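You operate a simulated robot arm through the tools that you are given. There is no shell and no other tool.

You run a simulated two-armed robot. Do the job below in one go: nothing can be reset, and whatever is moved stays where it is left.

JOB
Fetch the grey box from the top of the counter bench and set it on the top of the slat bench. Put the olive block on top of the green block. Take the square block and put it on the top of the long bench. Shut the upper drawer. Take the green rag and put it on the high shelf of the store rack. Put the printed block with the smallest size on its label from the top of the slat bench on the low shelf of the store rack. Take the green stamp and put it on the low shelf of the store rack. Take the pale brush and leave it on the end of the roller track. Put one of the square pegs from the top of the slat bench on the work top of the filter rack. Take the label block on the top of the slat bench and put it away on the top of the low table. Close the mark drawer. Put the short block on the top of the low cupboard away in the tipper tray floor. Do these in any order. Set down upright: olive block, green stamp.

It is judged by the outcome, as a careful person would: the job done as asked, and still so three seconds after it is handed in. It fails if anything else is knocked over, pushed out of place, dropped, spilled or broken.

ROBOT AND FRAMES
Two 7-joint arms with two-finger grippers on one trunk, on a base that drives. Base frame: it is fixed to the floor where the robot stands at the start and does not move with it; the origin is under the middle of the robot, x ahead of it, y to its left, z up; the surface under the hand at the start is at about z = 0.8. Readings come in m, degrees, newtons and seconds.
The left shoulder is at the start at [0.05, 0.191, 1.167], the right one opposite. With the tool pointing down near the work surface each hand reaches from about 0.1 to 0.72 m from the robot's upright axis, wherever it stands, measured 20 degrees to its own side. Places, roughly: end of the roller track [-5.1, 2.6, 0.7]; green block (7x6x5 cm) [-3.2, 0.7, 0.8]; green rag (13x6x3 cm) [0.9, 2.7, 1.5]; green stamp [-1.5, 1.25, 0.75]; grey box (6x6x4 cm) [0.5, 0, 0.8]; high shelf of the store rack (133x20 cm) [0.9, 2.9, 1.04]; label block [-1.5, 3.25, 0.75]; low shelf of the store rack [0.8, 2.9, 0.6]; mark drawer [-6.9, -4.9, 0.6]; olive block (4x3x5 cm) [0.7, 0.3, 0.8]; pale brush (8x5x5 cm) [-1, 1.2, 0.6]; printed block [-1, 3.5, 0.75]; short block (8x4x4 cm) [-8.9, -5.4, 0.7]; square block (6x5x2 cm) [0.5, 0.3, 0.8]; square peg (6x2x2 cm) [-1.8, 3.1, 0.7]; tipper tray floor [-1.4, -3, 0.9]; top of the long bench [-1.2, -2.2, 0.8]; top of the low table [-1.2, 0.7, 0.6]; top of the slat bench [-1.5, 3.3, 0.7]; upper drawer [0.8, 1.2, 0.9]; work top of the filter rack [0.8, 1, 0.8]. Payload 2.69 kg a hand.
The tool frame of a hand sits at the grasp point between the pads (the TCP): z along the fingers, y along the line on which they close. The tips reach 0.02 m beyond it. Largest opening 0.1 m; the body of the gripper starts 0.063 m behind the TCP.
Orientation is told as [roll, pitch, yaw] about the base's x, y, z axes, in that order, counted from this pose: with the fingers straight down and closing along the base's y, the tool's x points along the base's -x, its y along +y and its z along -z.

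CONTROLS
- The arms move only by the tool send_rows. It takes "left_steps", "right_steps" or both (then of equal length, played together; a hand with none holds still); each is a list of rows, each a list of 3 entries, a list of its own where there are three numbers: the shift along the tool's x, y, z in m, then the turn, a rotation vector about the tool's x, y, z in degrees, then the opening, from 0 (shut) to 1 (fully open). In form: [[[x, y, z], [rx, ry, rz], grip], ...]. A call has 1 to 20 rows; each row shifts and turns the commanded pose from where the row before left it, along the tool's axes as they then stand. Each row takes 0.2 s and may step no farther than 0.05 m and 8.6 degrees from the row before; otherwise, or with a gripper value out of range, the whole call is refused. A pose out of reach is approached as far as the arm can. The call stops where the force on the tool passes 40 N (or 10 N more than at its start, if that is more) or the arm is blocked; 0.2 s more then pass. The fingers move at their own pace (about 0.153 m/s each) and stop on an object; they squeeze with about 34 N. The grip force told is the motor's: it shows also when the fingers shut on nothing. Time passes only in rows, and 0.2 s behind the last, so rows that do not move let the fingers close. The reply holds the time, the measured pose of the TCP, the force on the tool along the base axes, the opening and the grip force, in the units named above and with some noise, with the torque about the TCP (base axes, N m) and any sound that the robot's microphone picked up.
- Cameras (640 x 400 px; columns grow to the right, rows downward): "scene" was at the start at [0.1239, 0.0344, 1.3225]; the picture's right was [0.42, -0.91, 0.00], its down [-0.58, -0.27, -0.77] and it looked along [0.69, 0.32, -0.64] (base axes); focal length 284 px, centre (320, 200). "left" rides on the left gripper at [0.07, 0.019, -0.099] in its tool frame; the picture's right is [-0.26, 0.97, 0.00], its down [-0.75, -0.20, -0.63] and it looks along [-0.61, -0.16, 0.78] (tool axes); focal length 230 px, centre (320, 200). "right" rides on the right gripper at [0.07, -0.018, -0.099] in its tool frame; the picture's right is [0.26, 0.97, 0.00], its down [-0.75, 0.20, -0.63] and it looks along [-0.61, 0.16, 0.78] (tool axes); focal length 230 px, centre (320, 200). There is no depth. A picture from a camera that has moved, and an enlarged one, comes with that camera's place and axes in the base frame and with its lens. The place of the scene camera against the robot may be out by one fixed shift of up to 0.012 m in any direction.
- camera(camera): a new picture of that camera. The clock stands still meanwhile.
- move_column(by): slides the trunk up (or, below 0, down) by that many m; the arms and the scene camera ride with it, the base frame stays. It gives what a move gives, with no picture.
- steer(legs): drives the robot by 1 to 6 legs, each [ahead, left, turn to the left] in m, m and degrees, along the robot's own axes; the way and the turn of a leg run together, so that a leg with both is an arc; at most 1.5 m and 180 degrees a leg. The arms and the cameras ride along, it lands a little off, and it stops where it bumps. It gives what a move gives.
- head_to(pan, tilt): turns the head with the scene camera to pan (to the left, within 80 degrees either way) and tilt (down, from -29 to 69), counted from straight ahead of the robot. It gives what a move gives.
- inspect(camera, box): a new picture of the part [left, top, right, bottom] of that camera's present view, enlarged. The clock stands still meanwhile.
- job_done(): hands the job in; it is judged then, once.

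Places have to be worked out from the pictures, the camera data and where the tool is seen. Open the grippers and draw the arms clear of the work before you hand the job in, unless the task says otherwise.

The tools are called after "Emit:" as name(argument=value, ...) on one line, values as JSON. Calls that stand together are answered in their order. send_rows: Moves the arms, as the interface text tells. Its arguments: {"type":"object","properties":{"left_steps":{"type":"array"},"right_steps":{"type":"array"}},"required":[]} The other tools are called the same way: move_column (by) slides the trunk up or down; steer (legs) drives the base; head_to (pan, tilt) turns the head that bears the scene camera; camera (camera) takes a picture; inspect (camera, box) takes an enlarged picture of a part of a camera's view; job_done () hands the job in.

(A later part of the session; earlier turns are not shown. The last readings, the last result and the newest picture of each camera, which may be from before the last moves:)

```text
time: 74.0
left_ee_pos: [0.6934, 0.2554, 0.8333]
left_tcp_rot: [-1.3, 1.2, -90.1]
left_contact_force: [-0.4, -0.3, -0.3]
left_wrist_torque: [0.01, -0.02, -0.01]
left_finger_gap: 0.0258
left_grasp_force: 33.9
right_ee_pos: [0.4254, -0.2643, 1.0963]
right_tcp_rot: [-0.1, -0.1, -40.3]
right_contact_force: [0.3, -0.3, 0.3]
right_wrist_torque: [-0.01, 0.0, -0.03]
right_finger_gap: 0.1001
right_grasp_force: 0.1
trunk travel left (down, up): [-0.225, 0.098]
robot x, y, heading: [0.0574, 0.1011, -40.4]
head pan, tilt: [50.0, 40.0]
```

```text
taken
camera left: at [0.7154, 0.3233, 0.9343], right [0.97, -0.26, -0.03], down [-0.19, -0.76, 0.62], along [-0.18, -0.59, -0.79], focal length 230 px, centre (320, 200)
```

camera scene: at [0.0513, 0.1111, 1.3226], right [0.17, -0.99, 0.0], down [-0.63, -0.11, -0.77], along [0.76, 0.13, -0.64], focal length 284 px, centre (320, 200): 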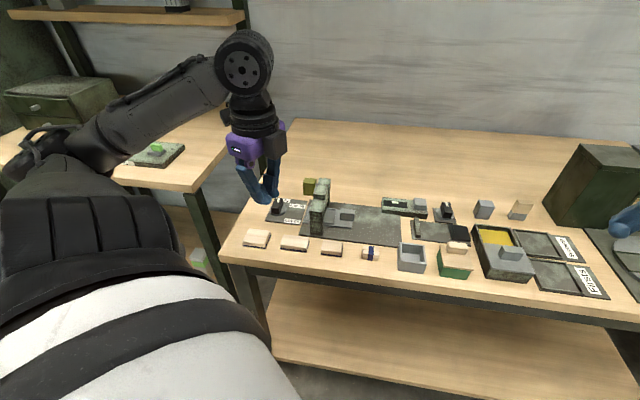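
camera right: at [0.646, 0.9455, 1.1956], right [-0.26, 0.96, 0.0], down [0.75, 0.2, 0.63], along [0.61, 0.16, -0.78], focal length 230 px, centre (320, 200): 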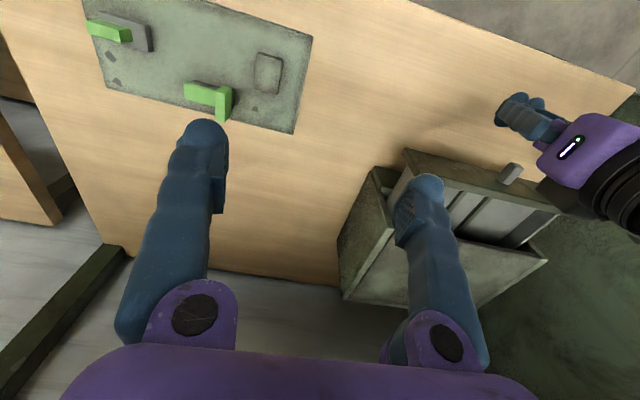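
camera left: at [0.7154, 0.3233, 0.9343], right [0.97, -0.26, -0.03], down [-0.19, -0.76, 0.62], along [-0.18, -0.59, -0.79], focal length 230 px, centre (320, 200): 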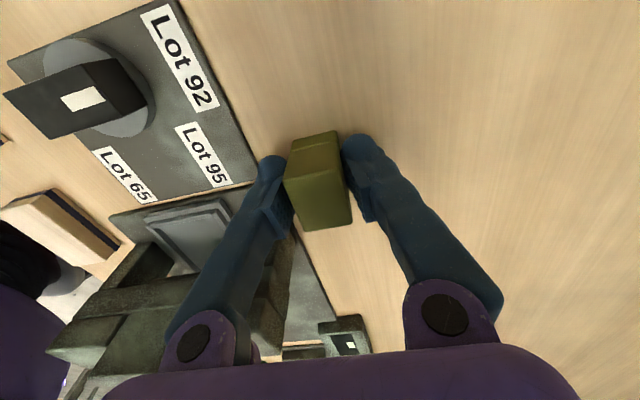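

The olive block is gripped (2.6 cm, 34 N). I lift it straight up and draw it back toward the robot.

Emit:
send_rows(left_steps=[[[0, 0, -0.03], [0, 0, 0], 0], [[0, 0, -0.05], [0, 0, 0], 0], [[0, 0, -0.05], [0, 0, 0], 0], [[0, 0, -0.05], [0, 0, 0], 0], [[0, -0.04, 0], [0, 0, 0], 0], [[0, -0.04, 0], [0, 0, 0], 0], [[0, -0.04, 0], [0, 0, 0], 0]])

Emit:
camera(camera="left")

Emit:
inspect(camera="scene", box=[180, 120, 500, 320])

```text
time: 75.6
left_ee_pos: [0.5786, 0.2546, 1.0142]
left_tcp_rot: [-1.2, 1.1, -90.2]
left_contact_force: [-0.3, 0.7, 0.0]
left_wrist_torque: [0.0, -0.02, 0.0]
left_finger_gap: 0.0259
left_grasp_force: 33.9
right_ee_pos: [0.4252, -0.2634, 1.0962]
right_tcp_rot: [0.0, 0.0, -40.2]
right_contact_force: [0.9, -0.4, -1.4]
right_wrist_torque: [0.0, 0.03, 0.02]
right_finger_gap: 0.1
right_grasp_force: 0.0
trunk travel left (down, up): [-0.225, 0.098]
robot x, y, heading: [0.0576, 0.1044, -40.5]
head pan, tilt: [50.0, 40.0]
```

```text
taken
camera left: at [0.6004, 0.3222, 1.1149], right [0.97, -0.26, -0.03], down [-0.19, -0.76, 0.62], along [-0.18, -0.59, -0.79], focal length 230 px, centre (320, 200)
```

left: 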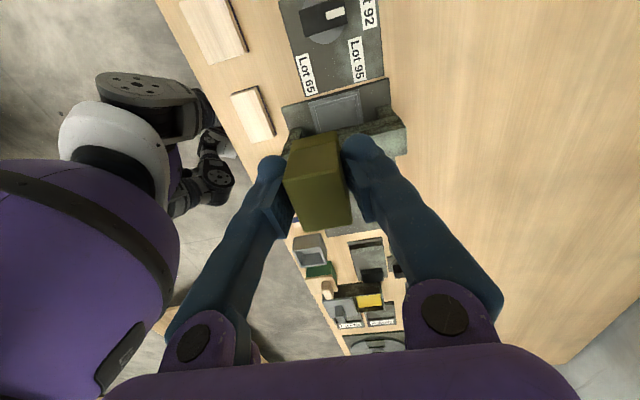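

```text
2.00 times, centred on (340, 220) of scene
camera zoom: at [0.1789, 0.0902, 1.3226], right [0.17, -0.99, 0.0], down [-0.63, -0.11, -0.77], along [0.76, 0.13, -0.64], focal length 569 px, centre (280, 160)
```

zoom: 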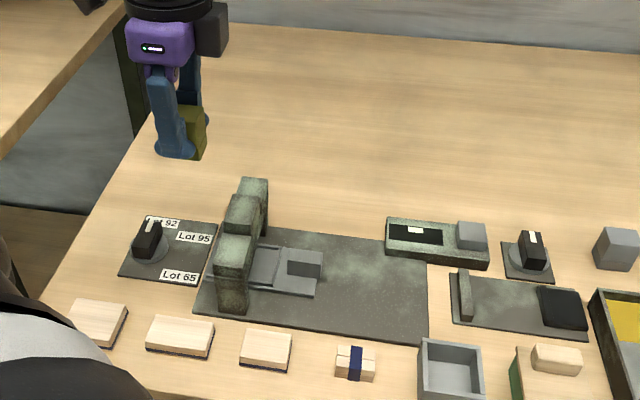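

Olive block held. Now I turn the robot left by 69° so the right arm can take the grey box comfortably.

Emit:
steer(legs=[[0, 0, 69]])

Emit:
head_to(pan=-45, tilt=45)

Emit:
camera(camera="scene")

Emit:
camera(camera="right")

```text
time: 79.0
left_ee_pos: [0.1054, 0.6444, 1.0146]
left_tcp_rot: [-1.2, 1.3, -21.2]
left_contact_force: [-0.9, -0.2, -0.3]
left_wrist_torque: [0.01, 0.0, 0.0]
left_finger_gap: 0.026
left_grasp_force: 33.7
right_ee_pos: [0.5319, 0.3146, 1.0971]
right_tcp_rot: [0.0, 0.0, 28.6]
right_contact_force: [-1.3, 0.0, -0.1]
right_wrist_torque: [0.01, 0.02, -0.02]
right_finger_gap: 0.1002
right_grasp_force: 0.0
trunk travel left (down, up): [-0.225, 0.098]
robot x, y, heading: [0.0591, 0.1059, 28.9]
head pan, tilt: [50.0, 40.0]
```

```text
time: 80.7
left_ee_pos: [0.1045, 0.6451, 1.014]
left_tcp_rot: [-1.1, 1.2, -21.1]
left_contact_force: [-0.3, -1.0, 0.1]
left_wrist_torque: [0.01, 0.04, 0.02]
left_finger_gap: 0.0258
left_grasp_force: 33.9
right_ee_pos: [0.5336, 0.3146, 1.0957]
right_tcp_rot: [0.0, 0.1, 28.7]
right_contact_force: [0.9, -0.1, -0.1]
right_wrist_torque: [0.02, 0.0, -0.03]
right_finger_gap: 0.1
right_grasp_force: 0.0
trunk travel left (down, up): [-0.225, 0.098]
robot x, y, heading: [0.0579, 0.1016, 28.7]
head pan, tilt: [-45.0, 45.0]
```

```text
taken
camera scene: at [0.1779, 0.0977, 1.3154], right [-0.28, -0.96, 0.0], down [-0.68, 0.2, -0.71], along [0.68, -0.2, -0.71], focal length 284 px, centre (320, 200)
```

scene: 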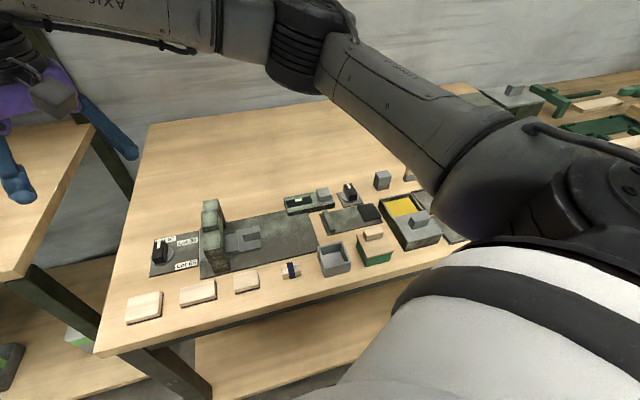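

```text
taken
camera right: at [0.4804, 0.265, 1.1956], right [-0.69, 0.73, 0.0], down [0.56, 0.53, 0.63], along [0.46, 0.43, -0.78], focal length 230 px, centre (320, 200)
```

right: 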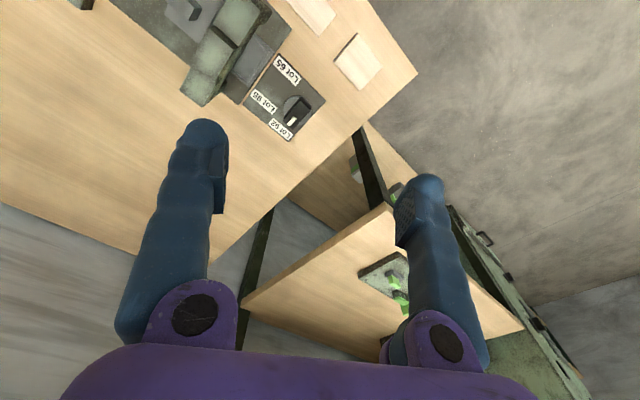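

The grey box sits near [0.48, −0.02]. I move the right hand over it and turn it to yaw 90° so it will close along x, staying high.

Emit:
send_rows(right_steps=[[[0.0293, -0.0387, 0], [0, 0, 0], 0.8], [[0.0293, -0.0387, 0], [0, 0, 0], 0.8], [[0.0293, -0.0387, 0], [0, 0, 0], 0.8], [[0.0293, -0.0387, 0], [0, 0, 0], 0.8], [[0.0293, -0.0387, 0], [0, 0, 0], 0.8], [[0.0293, -0.0387, 0], [0, 0, 0], 0.8], [[0.0293, -0.0387, 0], [0, 0, 0], 0.8], [[0, 0, 0], [0, 0, -7.7], 0.8], [[0, 0, 0], [0, 0, -7.7], 0.8], [[0, 0, 0.02], [0, 0, -7.7], 0.8], [[0, 0, 0.02], [0, 0, -7.7], 0.8], [[0, 0, 0.02], [0, 0, -7.7], 0.8], [[0, 0, 0.02], [0, 0, -7.7], 0.8], [[0, 0, 0.02], [0, 0, -7.7], 0.8], [[0, 0, 0], [0, 0, -7.5], 0.8], [[0, 0, 0], [0, 0, 0], 0.8]])

Emit:
camera(camera="right")

Emit:
camera(camera="scene")

```text
time: 84.1
left_ee_pos: [0.1058, 0.6442, 1.0136]
left_tcp_rot: [-1.2, 1.2, -21.3]
left_contact_force: [0.3, -0.1, -0.9]
left_wrist_torque: [0.05, -0.01, -0.02]
left_finger_gap: 0.026
left_grasp_force: 34.0
right_ee_pos: [0.4819, -0.0225, 0.9971]
right_tcp_rot: [0.0, 0.1, 82.4]
right_contact_force: [0.1, 0.6, 1.0]
right_wrist_torque: [0.0, -0.01, -0.02]
right_finger_gap: 0.0801
right_grasp_force: 0.0
right hand out of reach, approached as far as the arm can: row 15
trunk travel left (down, up): [-0.225, 0.098]
robot x, y, heading: [0.059, 0.1028, 28.7]
head pan, tilt: [-45.0, 45.0]
```

```text
taken
camera right: at [0.4905, -0.0937, 1.0963], right [-0.99, -0.13, 0.0], down [-0.1, 0.77, 0.63], along [-0.08, 0.62, -0.78], focal length 230 px, centre (320, 200)
```

right: 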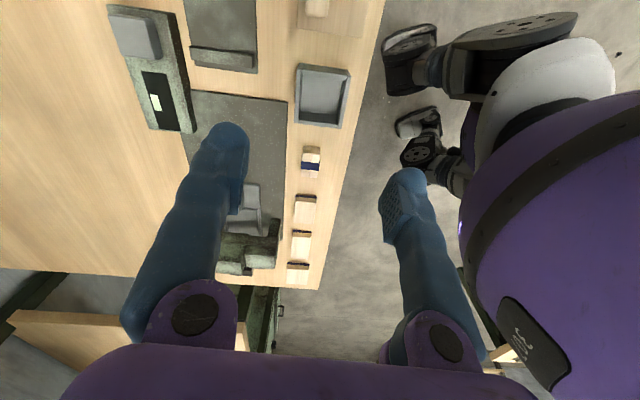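

```text
taken
camera scene: at [0.1781, 0.0976, 1.3153], right [-0.28, -0.96, 0.0], down [-0.68, 0.2, -0.71], along [0.68, -0.2, -0.71], focal length 284 px, centre (320, 200)
```

scene: 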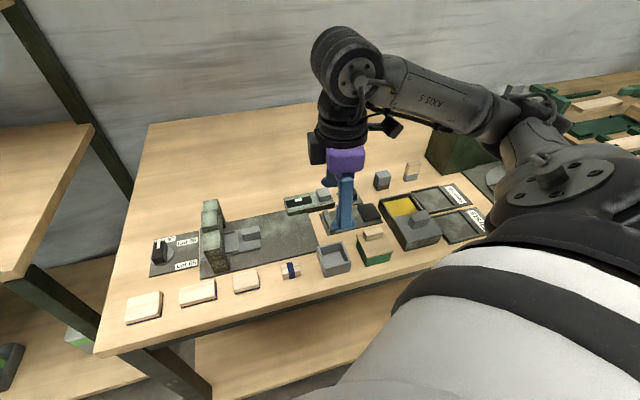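

Yaw stops at 82°, so I turn the robot 7.6° left to make the fingers square with the box (box rim spans x 0.455–0.507, y −0.056–0.002), then re-centre the hand.

Emit:
steer(legs=[[0, 0, 7.6]])

Emit:
send_rows(right_steps=[[[0.031, 0.007, 0], [0, 0, 0], 0.8], [[0.031, 0.007, 0.02], [0, 0, 0], 0.8], [[0, 0, 0.04], [0, 0, 0], 0.8], [[0, 0, 0], [0, 0, 0], 0.8]])

Emit:
camera(camera="right")

```text
time: 85.1
left_ee_pos: [0.0323, 0.6464, 1.0142]
left_tcp_rot: [-1.2, 1.2, -13.5]
left_contact_force: [0.2, 0.5, 0.3]
left_wrist_torque: [0.0, 0.03, 0.01]
left_finger_gap: 0.026
left_grasp_force: 34.1
right_ee_pos: [0.4934, 0.0339, 0.9968]
right_tcp_rot: [0.0, 0.1, 89.9]
right_contact_force: [-0.3, -0.6, -0.2]
right_wrist_torque: [0.02, 0.01, -0.03]
right_finger_gap: 0.0797
right_grasp_force: 0.1
trunk travel left (down, up): [-0.225, 0.098]
robot x, y, heading: [0.0556, 0.1004, 36.2]
head pan, tilt: [-45.0, 45.0]
```

```text
time: 86.1
left_ee_pos: [0.0335, 0.6451, 1.0143]
left_tcp_rot: [-1.3, 1.2, -13.5]
left_contact_force: [0.2, -0.5, 0.2]
left_wrist_torque: [-0.01, 0.01, -0.02]
left_finger_gap: 0.0259
left_grasp_force: 34.2
right_ee_pos: [0.4881, 0.0331, 0.9755]
right_tcp_rot: [-0.2, 0.1, 90.0]
right_contact_force: [-0.5, 0.3, -0.1]
right_wrist_torque: [-0.02, 0.0, -0.02]
right_finger_gap: 0.0799
right_grasp_force: 0.1
right hand out of reach, approached as far as the arm can: row 1, 2, 3
trunk travel left (down, up): [-0.225, 0.098]
robot x, y, heading: [0.0609, 0.0985, 36.4]
head pan, tilt: [-45.0, 45.0]
```

```text
taken
camera right: at [0.5057, -0.0366, 1.0761], right [-0.97, -0.26, 0.0], down [-0.2, 0.75, 0.63], along [-0.16, 0.61, -0.78], focal length 230 px, centre (320, 200)
```

right: 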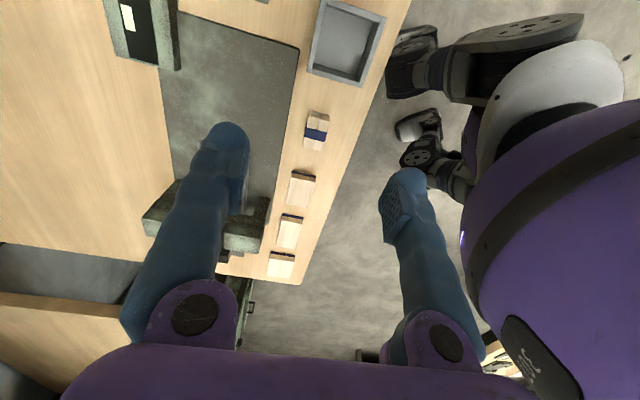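

The wrist-roll limit blocks it at this stance. I turn back 7.6° and shift the robot 10 cm to the right so the box lies more inward for the right hand, then re-approach.

Emit:
steer(legs=[[0, 0, -7.6], [-0.048, -0.088, 0]])

Emit:
send_rows(right_steps=[[[-0.0473, 0.0028, 0], [0, 0, 0], 0.8], [[-0.0473, 0.0028, 0], [0, 0, 0], 0.8], [[0, 0, 0], [0, 0, -7.6], 0.8], [[0, 0, 0], [0, 0, 0], 0.8]])

Emit:
camera(camera="right")

```text
time: 88.2
left_ee_pos: [0.1066, 0.5426, 1.0141]
left_tcp_rot: [-1.2, 1.2, -21.4]
left_contact_force: [-0.6, -0.2, -0.7]
left_wrist_torque: [0.03, 0.0, -0.02]
left_finger_gap: 0.0261
left_grasp_force: 34.2
right_ee_pos: [0.4734, -0.1256, 0.9754]
right_tcp_rot: [-0.2, 0.1, 82.3]
right_contact_force: [0.1, 0.2, 0.2]
right_wrist_torque: [-0.01, -0.03, 0.01]
right_finger_gap: 0.0802
right_grasp_force: 0.0
trunk travel left (down, up): [-0.225, 0.098]
robot x, y, heading: [0.0568, -0.0026, 28.5]
head pan, tilt: [-45.0, 45.0]
```

```text
time: 89.2
left_ee_pos: [0.1066, 0.5439, 1.0147]
left_tcp_rot: [-1.2, 1.3, -21.4]
left_contact_force: [0.1, 0.7, -0.9]
left_wrist_torque: [0.02, -0.01, 0.02]
left_finger_gap: 0.0261
left_grasp_force: 34.5
right_ee_pos: [0.4808, -0.0302, 0.977]
right_tcp_rot: [-0.2, 0.2, 89.8]
right_contact_force: [0.6, 0.0, -0.1]
right_wrist_torque: [0.04, 0.0, 0.0]
right_finger_gap: 0.08
right_grasp_force: 0.1
trunk travel left (down, up): [-0.225, 0.098]
robot x, y, heading: [0.0541, -0.0003, 28.4]
head pan, tilt: [-45.0, 45.0]
```

```text
taken
camera right: at [0.4979, -0.0999, 1.0765], right [-0.97, -0.26, 0.0], down [-0.2, 0.75, 0.63], along [-0.16, 0.61, -0.78], focal length 230 px, centre (320, 200)
```

right: 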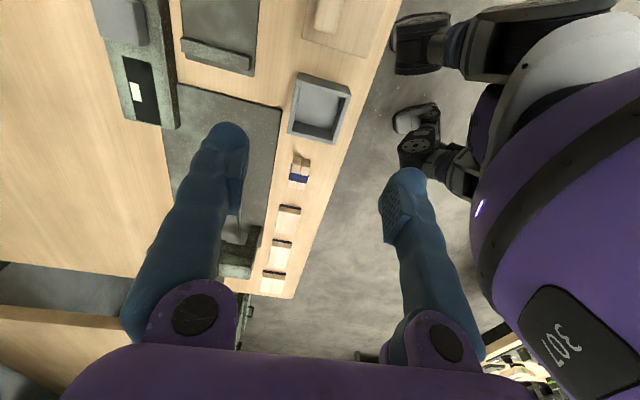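

Now aligned over the box (centre ≈ [0.4805, −0.026]). I descend to z≈0.83 and close.

Emit:
send_rows(right_steps=[[[-0.004, 0, 0.04], [0, 0, 0], 0.76], [[0, 0, 0.04], [0, 0, 0], 0.76], [[0, 0, 0.04], [0, 0, 0], 0.76], [[0, 0, 0.027], [0, 0, 0], 0.76], [[0, 0, 0], [0, 0, 0], 0.76]])

Emit:
camera(camera="right")

```text
time: 90.4
left_ee_pos: [0.1057, 0.5436, 1.0146]
left_tcp_rot: [-1.1, 1.2, -21.4]
left_contact_force: [0.0, 0.4, -0.6]
left_wrist_torque: [0.01, 0.01, -0.01]
left_finger_gap: 0.0258
left_grasp_force: 34.0
right_ee_pos: [0.4809, -0.0277, 0.8279]
right_tcp_rot: [-0.2, 0.2, 89.7]
right_contact_force: [0.3, 0.3, 0.1]
right_wrist_torque: [0.01, 0.02, -0.01]
right_finger_gap: 0.0759
right_grasp_force: 0.1
trunk travel left (down, up): [-0.225, 0.098]
robot x, y, heading: [0.0584, 0.0045, 28.5]
head pan, tilt: [-45.0, 45.0]
```

```text
taken
camera right: at [0.4997, -0.0972, 0.9268], right [-0.97, -0.25, 0.0], down [-0.2, 0.75, 0.63], along [-0.16, 0.61, -0.78], focal length 230 px, centre (320, 200)
```

right: 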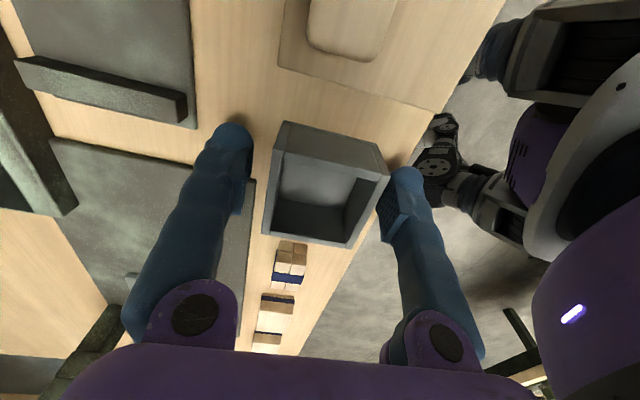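

The box is between the fingers; I close and lift.

Emit:
send_rows(right_steps=[[[0, 0, 0], [0, 0, 0], 0.5], [[0, 0, 0], [0, 0, 0], 0.2], [[0, 0, 0], [0, 0, 0], 0.0], [[0, 0, 0], [0, 0, 0], 0.0], [[0, 0, -0.02], [0, 0, 0], 0.0], [[0, 0, -0.04], [0, 0, 0], 0.0], [[0, 0, -0.05], [0, 0, 0], 0.0], [[0, 0, -0.05], [0, 0, 0], 0.0]])

Emit:
camera(camera="right")

```text
time: 92.2
left_ee_pos: [0.1064, 0.544, 1.0142]
left_tcp_rot: [-1.2, 1.2, -21.4]
left_contact_force: [0.5, -0.5, -0.7]
left_wrist_torque: [0.02, -0.02, 0.0]
left_finger_gap: 0.0262
left_grasp_force: 33.9
right_ee_pos: [0.4798, -0.0257, 0.9871]
right_tcp_rot: [-0.2, 0.1, 89.8]
right_contact_force: [0.8, -0.1, 0.6]
right_wrist_torque: [0.05, 0.01, -0.01]
right_finger_gap: 0.0545
right_grasp_force: 33.9
trunk travel left (down, up): [-0.225, 0.098]
robot x, y, heading: [0.0585, 0.002, 28.5]
head pan, tilt: [-45.0, 45.0]
```

```text
taken
camera right: at [0.4992, -0.0954, 1.088], right [-0.97, -0.26, 0.0], down [-0.2, 0.75, 0.63], along [-0.16, 0.61, -0.78], focal length 230 px, centre (320, 200)
```

right: 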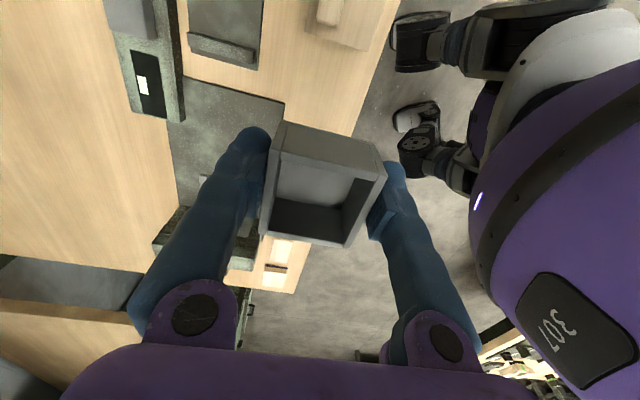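

Grey box held (5.4 cm). I back away from the counter, turn to face +y, and look toward the slat bench and low table before driving on.

Emit:
steer(legs=[[-0.22, 0.12, 0], [0, 0, 61.5]])

Emit:
head_to(pan=30, tilt=20)

Emit:
camera(camera="scene")

Emit:
head_to(pan=-10, tilt=20)

Emit:
camera(camera="scene")

Emit:
head_to(pan=70, tilt=25)

Emit:
camera(camera="scene")

```text
time: 96.7
left_ee_pos: [-0.6465, 0.3029, 1.0154]
left_tcp_rot: [-1.2, 1.3, 40.2]
left_contact_force: [0.0, -0.4, -1.1]
left_wrist_torque: [0.0, -0.03, 0.02]
left_finger_gap: 0.026
left_grasp_force: 33.7
right_ee_pos: [0.0328, 0.3644, 0.9886]
right_tcp_rot: [-0.2, 0.2, 151.5]
right_contact_force: [0.2, 0.3, 0.2]
right_wrist_torque: [0.0, 0.01, -0.03]
right_finger_gap: 0.0542
right_grasp_force: 33.3
trunk travel left (down, up): [-0.225, 0.098]
robot x, y, heading: [-0.1953, 0.0029, 90.1]
head pan, tilt: [-45.0, 45.0]
```

```text
time: 98.2
left_ee_pos: [-0.6469, 0.3027, 1.0137]
left_tcp_rot: [-1.2, 1.2, 40.3]
left_contact_force: [0.2, -0.4, 0.7]
left_wrist_torque: [0.02, 0.02, -0.03]
left_finger_gap: 0.0259
left_grasp_force: 34.2
right_ee_pos: [0.0341, 0.3631, 0.9871]
right_tcp_rot: [-0.2, 0.2, 151.5]
right_contact_force: [0.4, 0.5, 0.1]
right_wrist_torque: [0.04, 0.0, 0.0]
right_finger_gap: 0.0542
right_grasp_force: 33.8
trunk travel left (down, up): [-0.225, 0.098]
robot x, y, heading: [-0.1968, 0.0041, 90.1]
head pan, tilt: [30.0, 20.0]
```

```text
taken
camera scene: at [-0.2332, 0.1226, 1.354], right [0.87, 0.5, 0.0], down [0.17, -0.3, -0.94], along [-0.47, 0.81, -0.34], focal length 284 px, centre (320, 200)
```

scene: 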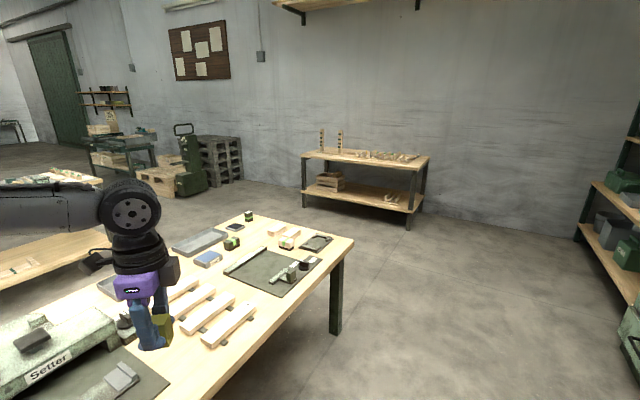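

```text
time: 99.3
left_ee_pos: [-0.6463, 0.3038, 1.0142]
left_tcp_rot: [-1.2, 1.3, 40.3]
left_contact_force: [0.3, 0.1, -0.9]
left_wrist_torque: [0.0, -0.02, -0.01]
left_finger_gap: 0.0259
left_grasp_force: 34.0
right_ee_pos: [0.0334, 0.3638, 0.9874]
right_tcp_rot: [-0.3, 0.1, 151.6]
right_contact_force: [0.0, -0.2, -0.6]
right_wrist_torque: [-0.01, 0.0, 0.03]
right_finger_gap: 0.0545
right_grasp_force: 34.4
trunk travel left (down, up): [-0.225, 0.098]
robot x, y, heading: [-0.1915, 0.002, 89.8]
head pan, tilt: [-10.0, 20.0]
```

```text
taken
camera scene: at [-0.1707, 0.1337, 1.354], right [0.99, -0.17, 0.0], down [-0.06, -0.34, -0.94], along [0.16, 0.93, -0.34], focal length 284 px, centre (320, 200)
```

scene: 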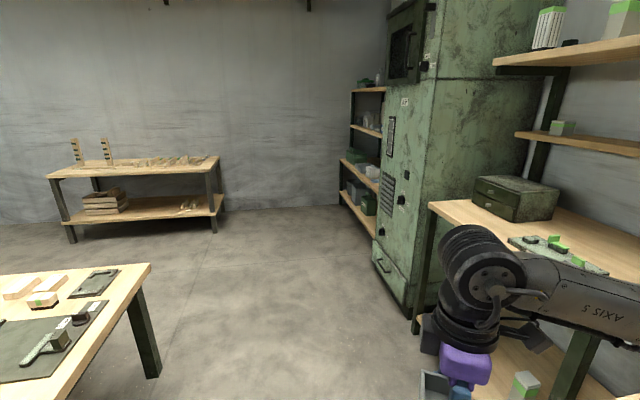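

```text
time: 100.8
left_ee_pos: [-0.6462, 0.3043, 1.0144]
left_tcp_rot: [-1.2, 1.3, 40.3]
left_contact_force: [0.7, 0.5, 0.3]
left_wrist_torque: [0.02, 0.02, 0.01]
left_finger_gap: 0.026
left_grasp_force: 34.1
right_ee_pos: [0.0332, 0.3629, 0.9881]
right_tcp_rot: [-0.3, 0.1, 151.4]
right_contact_force: [0.5, 0.3, -0.6]
right_wrist_torque: [0.02, 0.0, 0.02]
right_finger_gap: 0.0545
right_grasp_force: 33.6
trunk travel left (down, up): [-0.225, 0.098]
robot x, y, heading: [-0.191, 0.0035, 90.0]
head pan, tilt: [70.0, 25.0]
```

```text
taken
camera scene: at [-0.2732, 0.0735, 1.346], right [0.34, 0.94, 0.0], down [0.4, -0.14, -0.91], along [-0.85, 0.31, -0.42], focal length 284 px, centre (320, 200)
```

scene: 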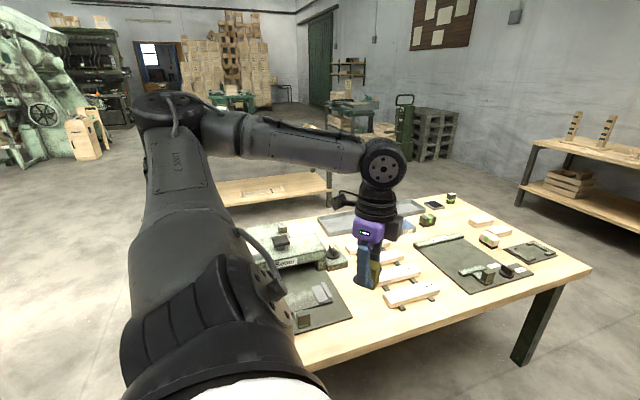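

I now see the room: the low table edge runs at x≈−0.8 up to y≈1.44, and the slat bench stands beyond. I drive along x≈−0.19 to y≈2.1, then left to x≈−1.4.

Emit:
steer(legs=[[1.2, 0, 0], [0.85, 0, 0], [0, 1.15, 0]])

Emit:
head_to(pan=0, tilt=25)

Emit:
camera(camera="scene")

```text
time: 121.0
left_ee_pos: [-1.8341, 2.3065, 1.014]
left_tcp_rot: [-1.3, 1.2, 41.7]
left_contact_force: [-0.1, -0.3, -0.1]
left_wrist_torque: [0.01, -0.03, 0.01]
left_finger_gap: 0.0261
left_grasp_force: 33.7
right_ee_pos: [-1.1576, 2.383, 0.988]
right_tcp_rot: [-0.2, 0.1, 153.0]
right_contact_force: [0.4, 1.1, 0.0]
right_wrist_torque: [0.02, 0.02, 0.01]
right_finger_gap: 0.0543
right_grasp_force: 34.1
trunk travel left (down, up): [-0.225, 0.098]
robot x, y, heading: [-1.3795, 2.0181, 91.4]
head pan, tilt: [70.0, 25.0]
```

```text
time: 122.4
left_ee_pos: [-1.8347, 2.3068, 1.0139]
left_tcp_rot: [-1.2, 1.2, 41.8]
left_contact_force: [-0.4, -0.1, -1.2]
left_wrist_torque: [-0.03, -0.01, 0.0]
left_finger_gap: 0.0259
left_grasp_force: 33.8
right_ee_pos: [-1.1567, 2.384, 0.9881]
right_tcp_rot: [-0.2, 0.3, 152.9]
right_contact_force: [0.1, 0.4, 0.9]
right_wrist_torque: [-0.02, 0.0, 0.04]
right_finger_gap: 0.0543
right_grasp_force: 34.0
trunk travel left (down, up): [-0.225, 0.098]
robot x, y, heading: [-1.3779, 2.0188, 91.6]
head pan, tilt: [0.0, 25.0]
```

```text
taken
camera scene: at [-1.3709, 2.1492, 1.346], right [1.0, 0.03, 0.0], down [0.01, -0.42, -0.91], along [-0.03, 0.91, -0.42], focal length 284 px, centre (320, 200)
```

scene: 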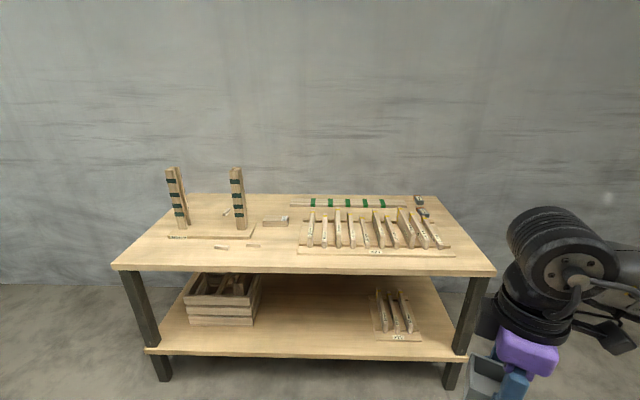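

Emit:
inspect(camera="scene", box=[100, 150, 310, 290])

Emit:
inspect(camera="scene", box=[280, 180, 500, 280])

```text
2.86 times, centred on (205, 220) of scene
camera zoom: at [-1.3709, 2.1492, 1.346], right [1.0, 0.03, 0.0], down [0.01, -0.42, -0.91], along [-0.03, 0.91, -0.42], focal length 813 px, centre (649, 143)
```

zoom: 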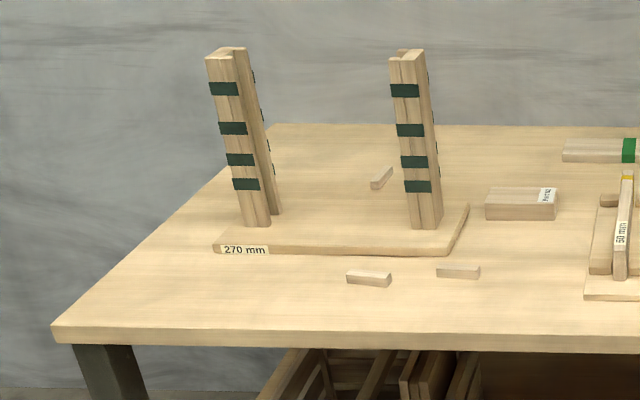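

```text
2.91 times, centred on (390, 230) of scene
camera zoom: at [-1.3709, 2.1492, 1.346], right [1.0, 0.03, 0.0], down [0.01, -0.42, -0.91], along [-0.03, 0.91, -0.42], focal length 828 px, centre (116, 113)
```

zoom: 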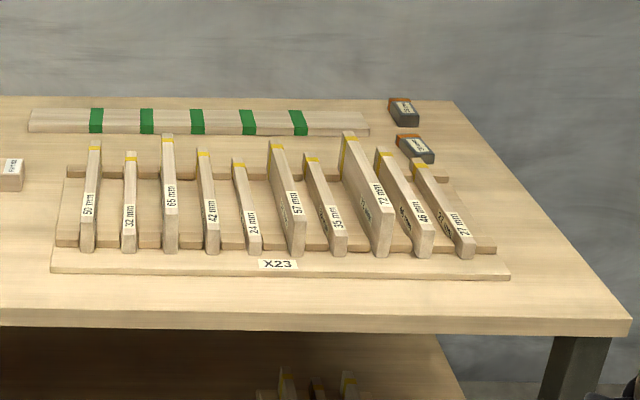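

Bench layout: the label block sits near [-1.6, 3.24], pegs near [-1.78, 3.06], [-1.66, 3.08] and [-1.86, 3.35], two dark printed blocks near [-0.93, 3.4], posts up to z≈1.0 near [-1.75, 3.18] and [-1.98, 3.18]. A free spot for the grey box is about [-1.555, 3.06]; I drive to a stance that suits the right hand and turn left.

Emit:
steer(legs=[[0.5, 0.3, 0], [0, 0, 28.5]])

Emit:
head_to(pan=-30, tilt=40)

Emit:
camera(camera="scene")

Emit:
camera(camera="right")

```text
time: 127.1
left_ee_pos: [-2.2311, 2.5563, 1.0148]
left_tcp_rot: [-1.2, 1.1, 68.9]
left_contact_force: [0.8, 0.8, 0.4]
left_wrist_torque: [0.01, 0.0, 0.0]
left_finger_gap: 0.0259
left_grasp_force: 32.9
right_ee_pos: [-1.6649, 2.9366, 0.9875]
right_tcp_rot: [-0.2, 0.3, -179.8]
right_contact_force: [0.0, 0.3, -1.2]
right_wrist_torque: [0.0, 0.0, 0.0]
right_finger_gap: 0.0544
right_grasp_force: 34.2
trunk travel left (down, up): [-0.225, 0.098]
robot x, y, heading: [-1.6913, 2.5097, 118.7]
head pan, tilt: [0.0, 25.0]
```

```text
time: 128.1
left_ee_pos: [-2.2315, 2.5574, 1.0136]
left_tcp_rot: [-1.2, 1.3, 69.0]
left_contact_force: [-0.1, -0.5, -0.4]
left_wrist_torque: [0.0, 0.02, 0.02]
left_finger_gap: 0.0258
left_grasp_force: 33.6
right_ee_pos: [-1.6647, 2.9351, 0.9876]
right_tcp_rot: [-0.1, 0.1, -179.7]
right_contact_force: [-0.1, -0.2, -1.1]
right_wrist_torque: [0.03, -0.05, -0.02]
right_finger_gap: 0.0547
right_grasp_force: 34.3
trunk travel left (down, up): [-0.225, 0.098]
robot x, y, heading: [-1.6877, 2.5083, 118.7]
head pan, tilt: [-30.0, 40.0]
```

```text
taken
camera scene: at [-1.7006, 2.6298, 1.3227], right [1.0, -0.02, 0.0], down [-0.01, -0.64, -0.77], along [0.02, 0.77, -0.64], focal length 284 px, centre (320, 200)
```

scene: 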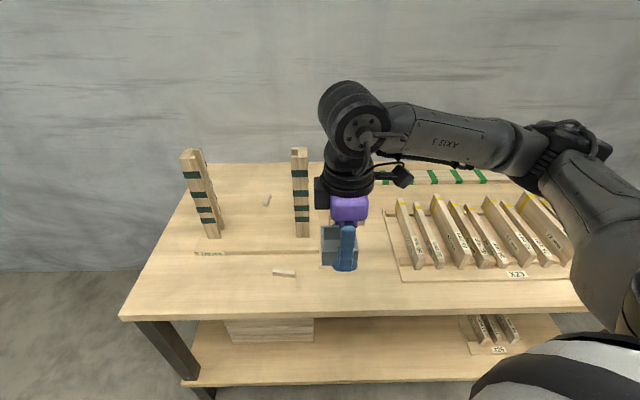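

```text
taken
camera right: at [-1.5945, 2.9541, 1.0875], right [0.26, -0.97, 0.0], down [-0.75, -0.2, 0.63], along [-0.61, -0.16, -0.78], focal length 230 px, centre (320, 200)
```

right: 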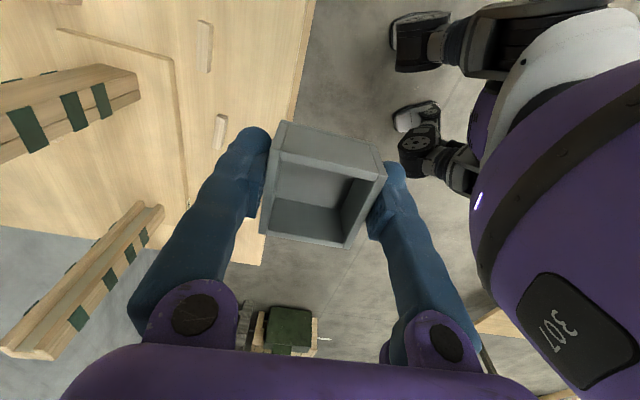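

The box hangs over the bench front edge. I move the right hand to about [-1.555, 3.09] while turning it 16° to stay inside its wrist range, then check.

Emit:
send_rows(right_steps=[[[0, 0, 0], [0, 0, 8], 0], [[0, 0, 0], [0, 0, 8], 0], [[0.0367, -0.0376, 0], [0, 0, 0], 0], [[0.0367, -0.0376, 0], [0, 0, 0], 0], [[0.0367, -0.0376, 0], [0, 0, 0], 0], [[0.0367, -0.0376, 0], [0, 0, 0], 0], [[0, 0, 0], [0, 0, 0], 0]])

Emit:
camera(camera="right")

Emit:
camera(camera="scene")

```text
refused: row 3 steps farther than a row can; nothing moved
```

```text
taken
camera right: at [-1.5945, 2.9541, 1.0875], right [0.26, -0.97, 0.0], down [-0.75, -0.2, 0.63], along [-0.61, -0.16, -0.78], focal length 230 px, centre (320, 200)
```

right: 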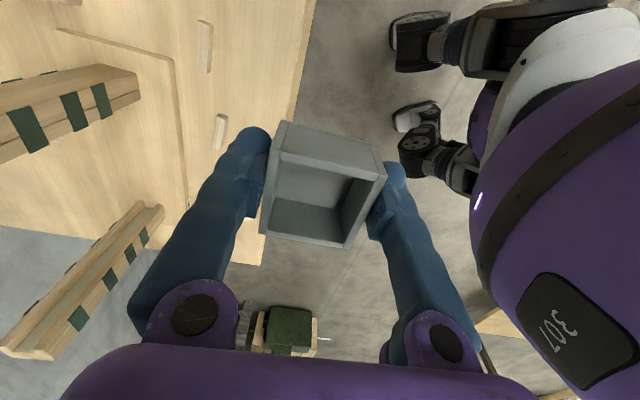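

```text
taken
camera scene: at [-1.7006, 2.6298, 1.3227], right [1.0, -0.02, 0.0], down [-0.01, -0.64, -0.77], along [0.02, 0.77, -0.64], focal length 284 px, centre (320, 200)
```

scene: 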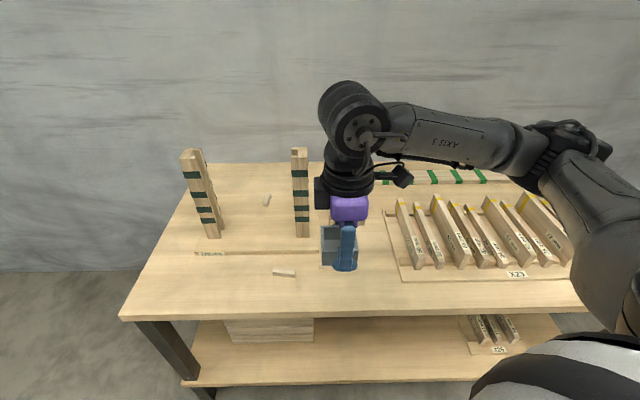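

The step was too long and I also hadn't accounted for the rotated axes; I redo it with the right components in smaller steps.

Emit:
send_rows(right_steps=[[[0, 0, 0], [0, 0, 8], 0], [[0, 0, 0], [0, 0, 8], 0], [[0.0163, -0.0436, 0], [0, 0, 0], 0], [[0.0163, -0.0436, 0], [0, 0, 0], 0], [[0.0163, -0.0436, 0], [0, 0, 0], 0], [[0.0163, -0.0436, 0], [0, 0, 0], 0], [[0, 0, 0], [0, 0, 0], 0]])

Emit:
camera(camera="right")

Emit:
camera(camera="scene")

```text
time: 129.7
left_ee_pos: [-2.2316, 2.5579, 1.0151]
left_tcp_rot: [-1.1, 1.2, 69.0]
left_contact_force: [-0.4, -0.2, -0.9]
left_wrist_torque: [-0.01, -0.01, 0.02]
left_finger_gap: 0.0259
left_grasp_force: 33.7
right_ee_pos: [-1.5987, 3.0138, 0.9988]
right_tcp_rot: [-0.3, 0.2, 163.9]
right_contact_force: [-0.6, 0.5, -0.2]
right_wrist_torque: [0.02, -0.02, 0.01]
right_finger_gap: 0.0545
right_grasp_force: 33.9
right hand out of reach, approached as far as the arm can: row 5, 6
trunk travel left (down, up): [-0.225, 0.098]
robot x, y, heading: [-1.6906, 2.5116, 118.6]
head pan, tilt: [-30.0, 40.0]
```

```text
taken
camera right: at [-1.5276, 3.0121, 1.0988], right [-0.02, -1.0, 0.0], down [-0.78, 0.01, 0.63], along [-0.63, 0.02, -0.78], focal length 230 px, centre (320, 200)
```

right: 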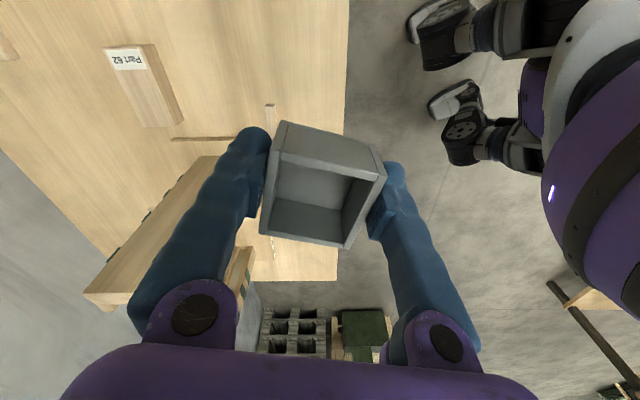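

```text
taken
camera scene: at [-1.7004, 2.6296, 1.3227], right [1.0, -0.02, 0.0], down [-0.01, -0.64, -0.77], along [0.02, 0.77, -0.64], focal length 284 px, centre (320, 200)
```

scene: 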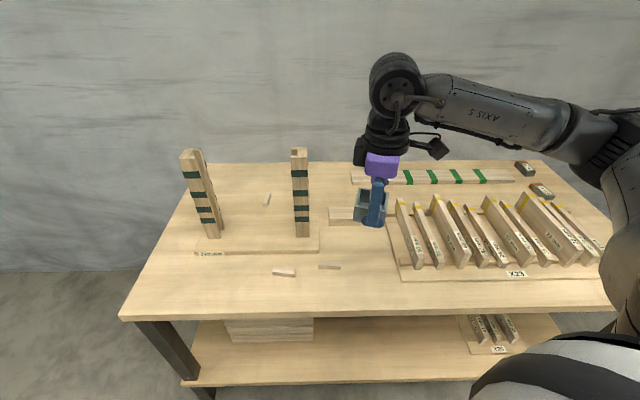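

The hand stopped short at [-1.60, 3.01]. I turn it another 24° toward its mid-range and complete the shift.

Emit:
send_rows(right_steps=[[[0, 0, 0], [0, 0, 8], 0], [[0, 0, 0], [0, 0, 8], 0], [[0, 0, 0], [0, 0, 8], 0], [[-0.0076, -0.0433, 0], [0, 0, 0], 0], [[-0.0076, -0.0433, 0], [0, 0, 0], 0], [[0, 0, 0], [0, 0, 0], 0]])

```text
time: 131.1
left_ee_pos: [-2.2315, 2.5559, 1.0146]
left_tcp_rot: [-1.2, 1.2, 68.9]
left_contact_force: [-0.1, 0.3, -0.4]
left_wrist_torque: [0.0, 0.0, -0.02]
left_finger_gap: 0.0259
left_grasp_force: 33.8
right_ee_pos: [-1.556, 3.09, 0.9999]
right_tcp_rot: [-0.4, 0.0, 140.2]
right_contact_force: [0.3, 0.1, -0.2]
right_wrist_torque: [-0.02, 0.01, 0.0]
right_finger_gap: 0.0544
right_grasp_force: 33.8
trunk travel left (down, up): [-0.225, 0.098]
robot x, y, heading: [-1.6923, 2.5137, 118.8]
head pan, tilt: [-30.0, 40.0]
```

Now at [-1.556, 3.09]. I lower the trunk 0.15 m, then lower the hand gently to feel the bench top.

Emit:
move_column(by=-0.15)

Emit:
camera(camera="scene")

Emit:
camera(camera="right")

```text
time: 132.8
left_ee_pos: [-2.2326, 2.5561, 0.8639]
left_tcp_rot: [-1.1, 1.2, 68.9]
left_contact_force: [-0.8, -0.2, 0.2]
left_wrist_torque: [-0.01, 0.0, -0.02]
left_finger_gap: 0.0261
left_grasp_force: 34.5
right_ee_pos: [-1.5566, 3.0898, 0.8487]
right_tcp_rot: [-0.3, 0.0, 140.2]
right_contact_force: [0.5, 0.2, 0.3]
right_wrist_torque: [0.0, 0.0, 0.0]
right_finger_gap: 0.0542
right_grasp_force: 34.0
trunk travel left (down, up): [-0.075, 0.248]
robot x, y, heading: [-1.6876, 2.5091, 118.7]
head pan, tilt: [-30.0, 40.0]
```

```text
taken
camera scene: at [-1.7004, 2.6297, 1.1727], right [1.0, -0.02, 0.0], down [-0.01, -0.64, -0.77], along [0.02, 0.77, -0.64], focal length 284 px, centre (320, 200)
```

scene: 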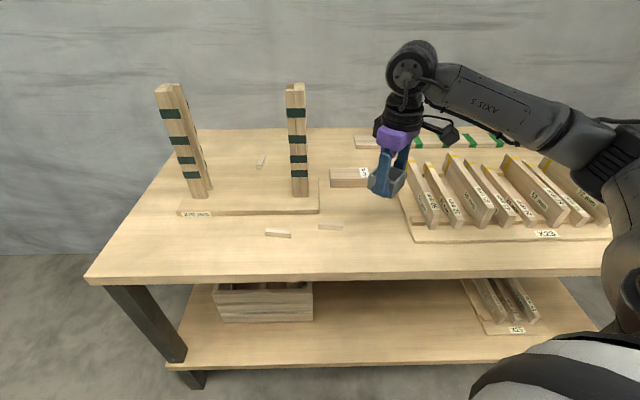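

```text
taken
camera right: at [-1.4911, 3.0594, 0.9487], right [-0.42, -0.91, 0.0], down [-0.71, 0.33, 0.63], along [-0.57, 0.27, -0.78], focal length 230 px, centre (320, 200)
```

right: 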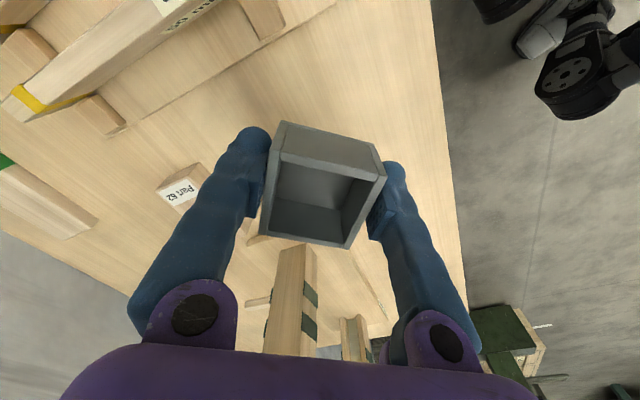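

Comparing the two heights gives bench top z≈0.675 and front edge y≈2.98; the spot is clear. I lower quickly to z≈0.75 and then in 1 cm steps until contact.

Emit:
send_rows(right_steps=[[[0, 0, 0.04], [0, 0, 0], 0], [[0, 0, 0.04], [0, 0, 0], 0], [[0, 0, 0.02], [0, 0, 0], 0], [[0, 0, 0.01], [0, 0, 0], 0], [[0, 0, 0.01], [0, 0, 0], 0], [[0, 0, 0.01], [0, 0, 0], 0], [[0, 0, 0.005], [0, 0, 0], 0], [[0, 0, 0], [0, 0, 0], 0]])

Emit:
camera(camera="right")

Emit:
inspect(camera="scene", box=[300, 100, 460, 260])

```text
time: 134.7
left_ee_pos: [-2.231, 2.5559, 0.8631]
left_tcp_rot: [-1.1, 1.1, 69.0]
left_contact_force: [0.1, 0.2, -0.7]
left_wrist_torque: [0.0, 0.01, -0.04]
left_finger_gap: 0.026
left_grasp_force: 33.8
right_ee_pos: [-1.5569, 3.0928, 0.7205]
right_tcp_rot: [-0.5, -0.7, 140.2]
right_contact_force: [0.7, -5.8, 18.2]
right_wrist_torque: [-0.48, -0.14, 0.06]
right_finger_gap: 0.0544
right_grasp_force: 34.0
trunk travel left (down, up): [-0.075, 0.248]
robot x, y, heading: [-1.6889, 2.5105, 118.7]
head pan, tilt: [-30.0, 40.0]
stopped in row 8 (right hand): the force on the tool passed its limit at 41 N (the readings are from after the stop); the commanded pose is now the measured one
```

```text
taken
camera right: at [-1.4908, 3.0603, 0.8188], right [-0.42, -0.91, -0.01], down [-0.7, 0.32, 0.64], along [-0.57, 0.28, -0.77], focal length 230 px, centre (320, 200)
```

right: 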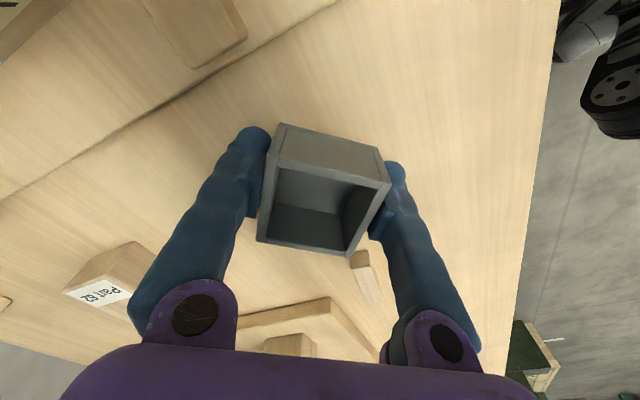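

```text
2.50 times, centred on (380, 180) of scene
camera zoom: at [-1.7006, 2.6279, 1.1726], right [1.0, -0.02, 0.0], down [-0.01, -0.64, -0.77], along [0.02, 0.77, -0.64], focal length 711 px, centre (170, 250)
```

zoom: 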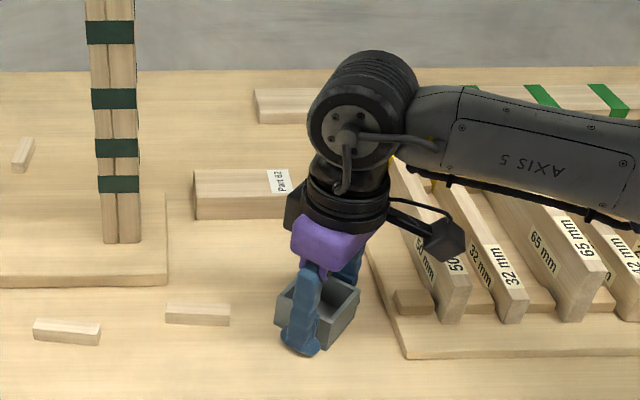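

Contact: the grey box stands on the bench (top ≈0.69). I ease up 4 mm, open the fingers to 7.6 cm and lift away.

Emit:
send_rows(right_steps=[[[0, 0, -0.004], [0, 0, 0], 0], [[0, 0, 0], [0, 0, 0], 0.65], [[0, 0, 0], [0, 0, 0], 0.75], [[0, 0, 0], [0, 0, 0], 0.75], [[0, 0, -0.02], [0, 0, 0], 0.75], [[0, 0, -0.04], [0, 0, 0], 0.75], [[0, 0, -0.05], [0, 0, 0], 0.75], [[0, 0, -0.05], [0, 0, 0], 0.75]])

Emit:
camera(camera="right")

Emit:
inspect(camera="scene", box=[300, 100, 460, 260])

```text
time: 136.5
left_ee_pos: [-2.2319, 2.5569, 0.8642]
left_tcp_rot: [-1.2, 1.2, 68.8]
left_contact_force: [-0.3, 0.0, -0.7]
left_wrist_torque: [-0.01, 0.0, 0.02]
left_finger_gap: 0.0259
left_grasp_force: 33.7
right_ee_pos: [-1.5553, 3.087, 0.8834]
right_tcp_rot: [-0.4, -0.4, 140.0]
right_contact_force: [0.2, 0.4, 0.5]
right_wrist_torque: [0.04, -0.01, -0.01]
right_finger_gap: 0.0749
right_grasp_force: 0.0
trunk travel left (down, up): [-0.075, 0.248]
robot x, y, heading: [-1.6898, 2.5081, 118.9]
head pan, tilt: [-30.0, 40.0]
```

```text
taken
camera right: at [-1.4901, 3.0571, 0.9816], right [-0.42, -0.91, -0.01], down [-0.7, 0.32, 0.63], along [-0.57, 0.27, -0.77], focal length 230 px, centre (320, 200)
```

right: 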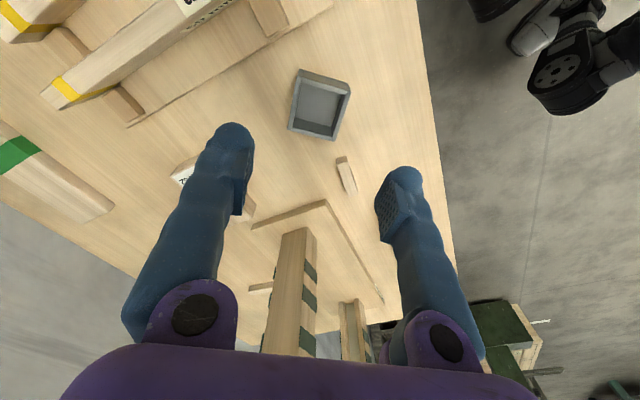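

```text
2.50 times, centred on (380, 180) of scene
camera zoom: at [-1.7007, 2.6295, 1.1726], right [1.0, -0.02, 0.0], down [-0.01, -0.64, -0.77], along [0.02, 0.77, -0.64], focal length 711 px, centre (170, 250)
```

zoom: 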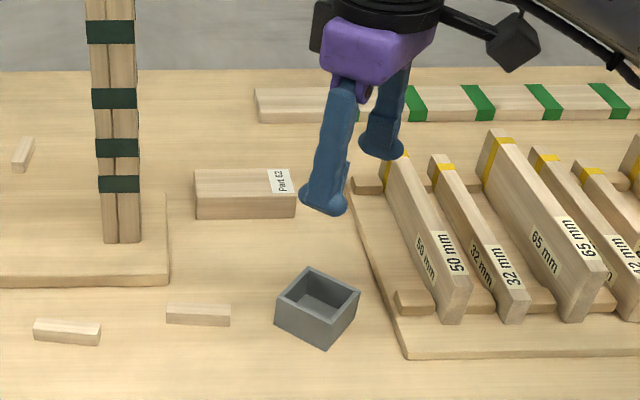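

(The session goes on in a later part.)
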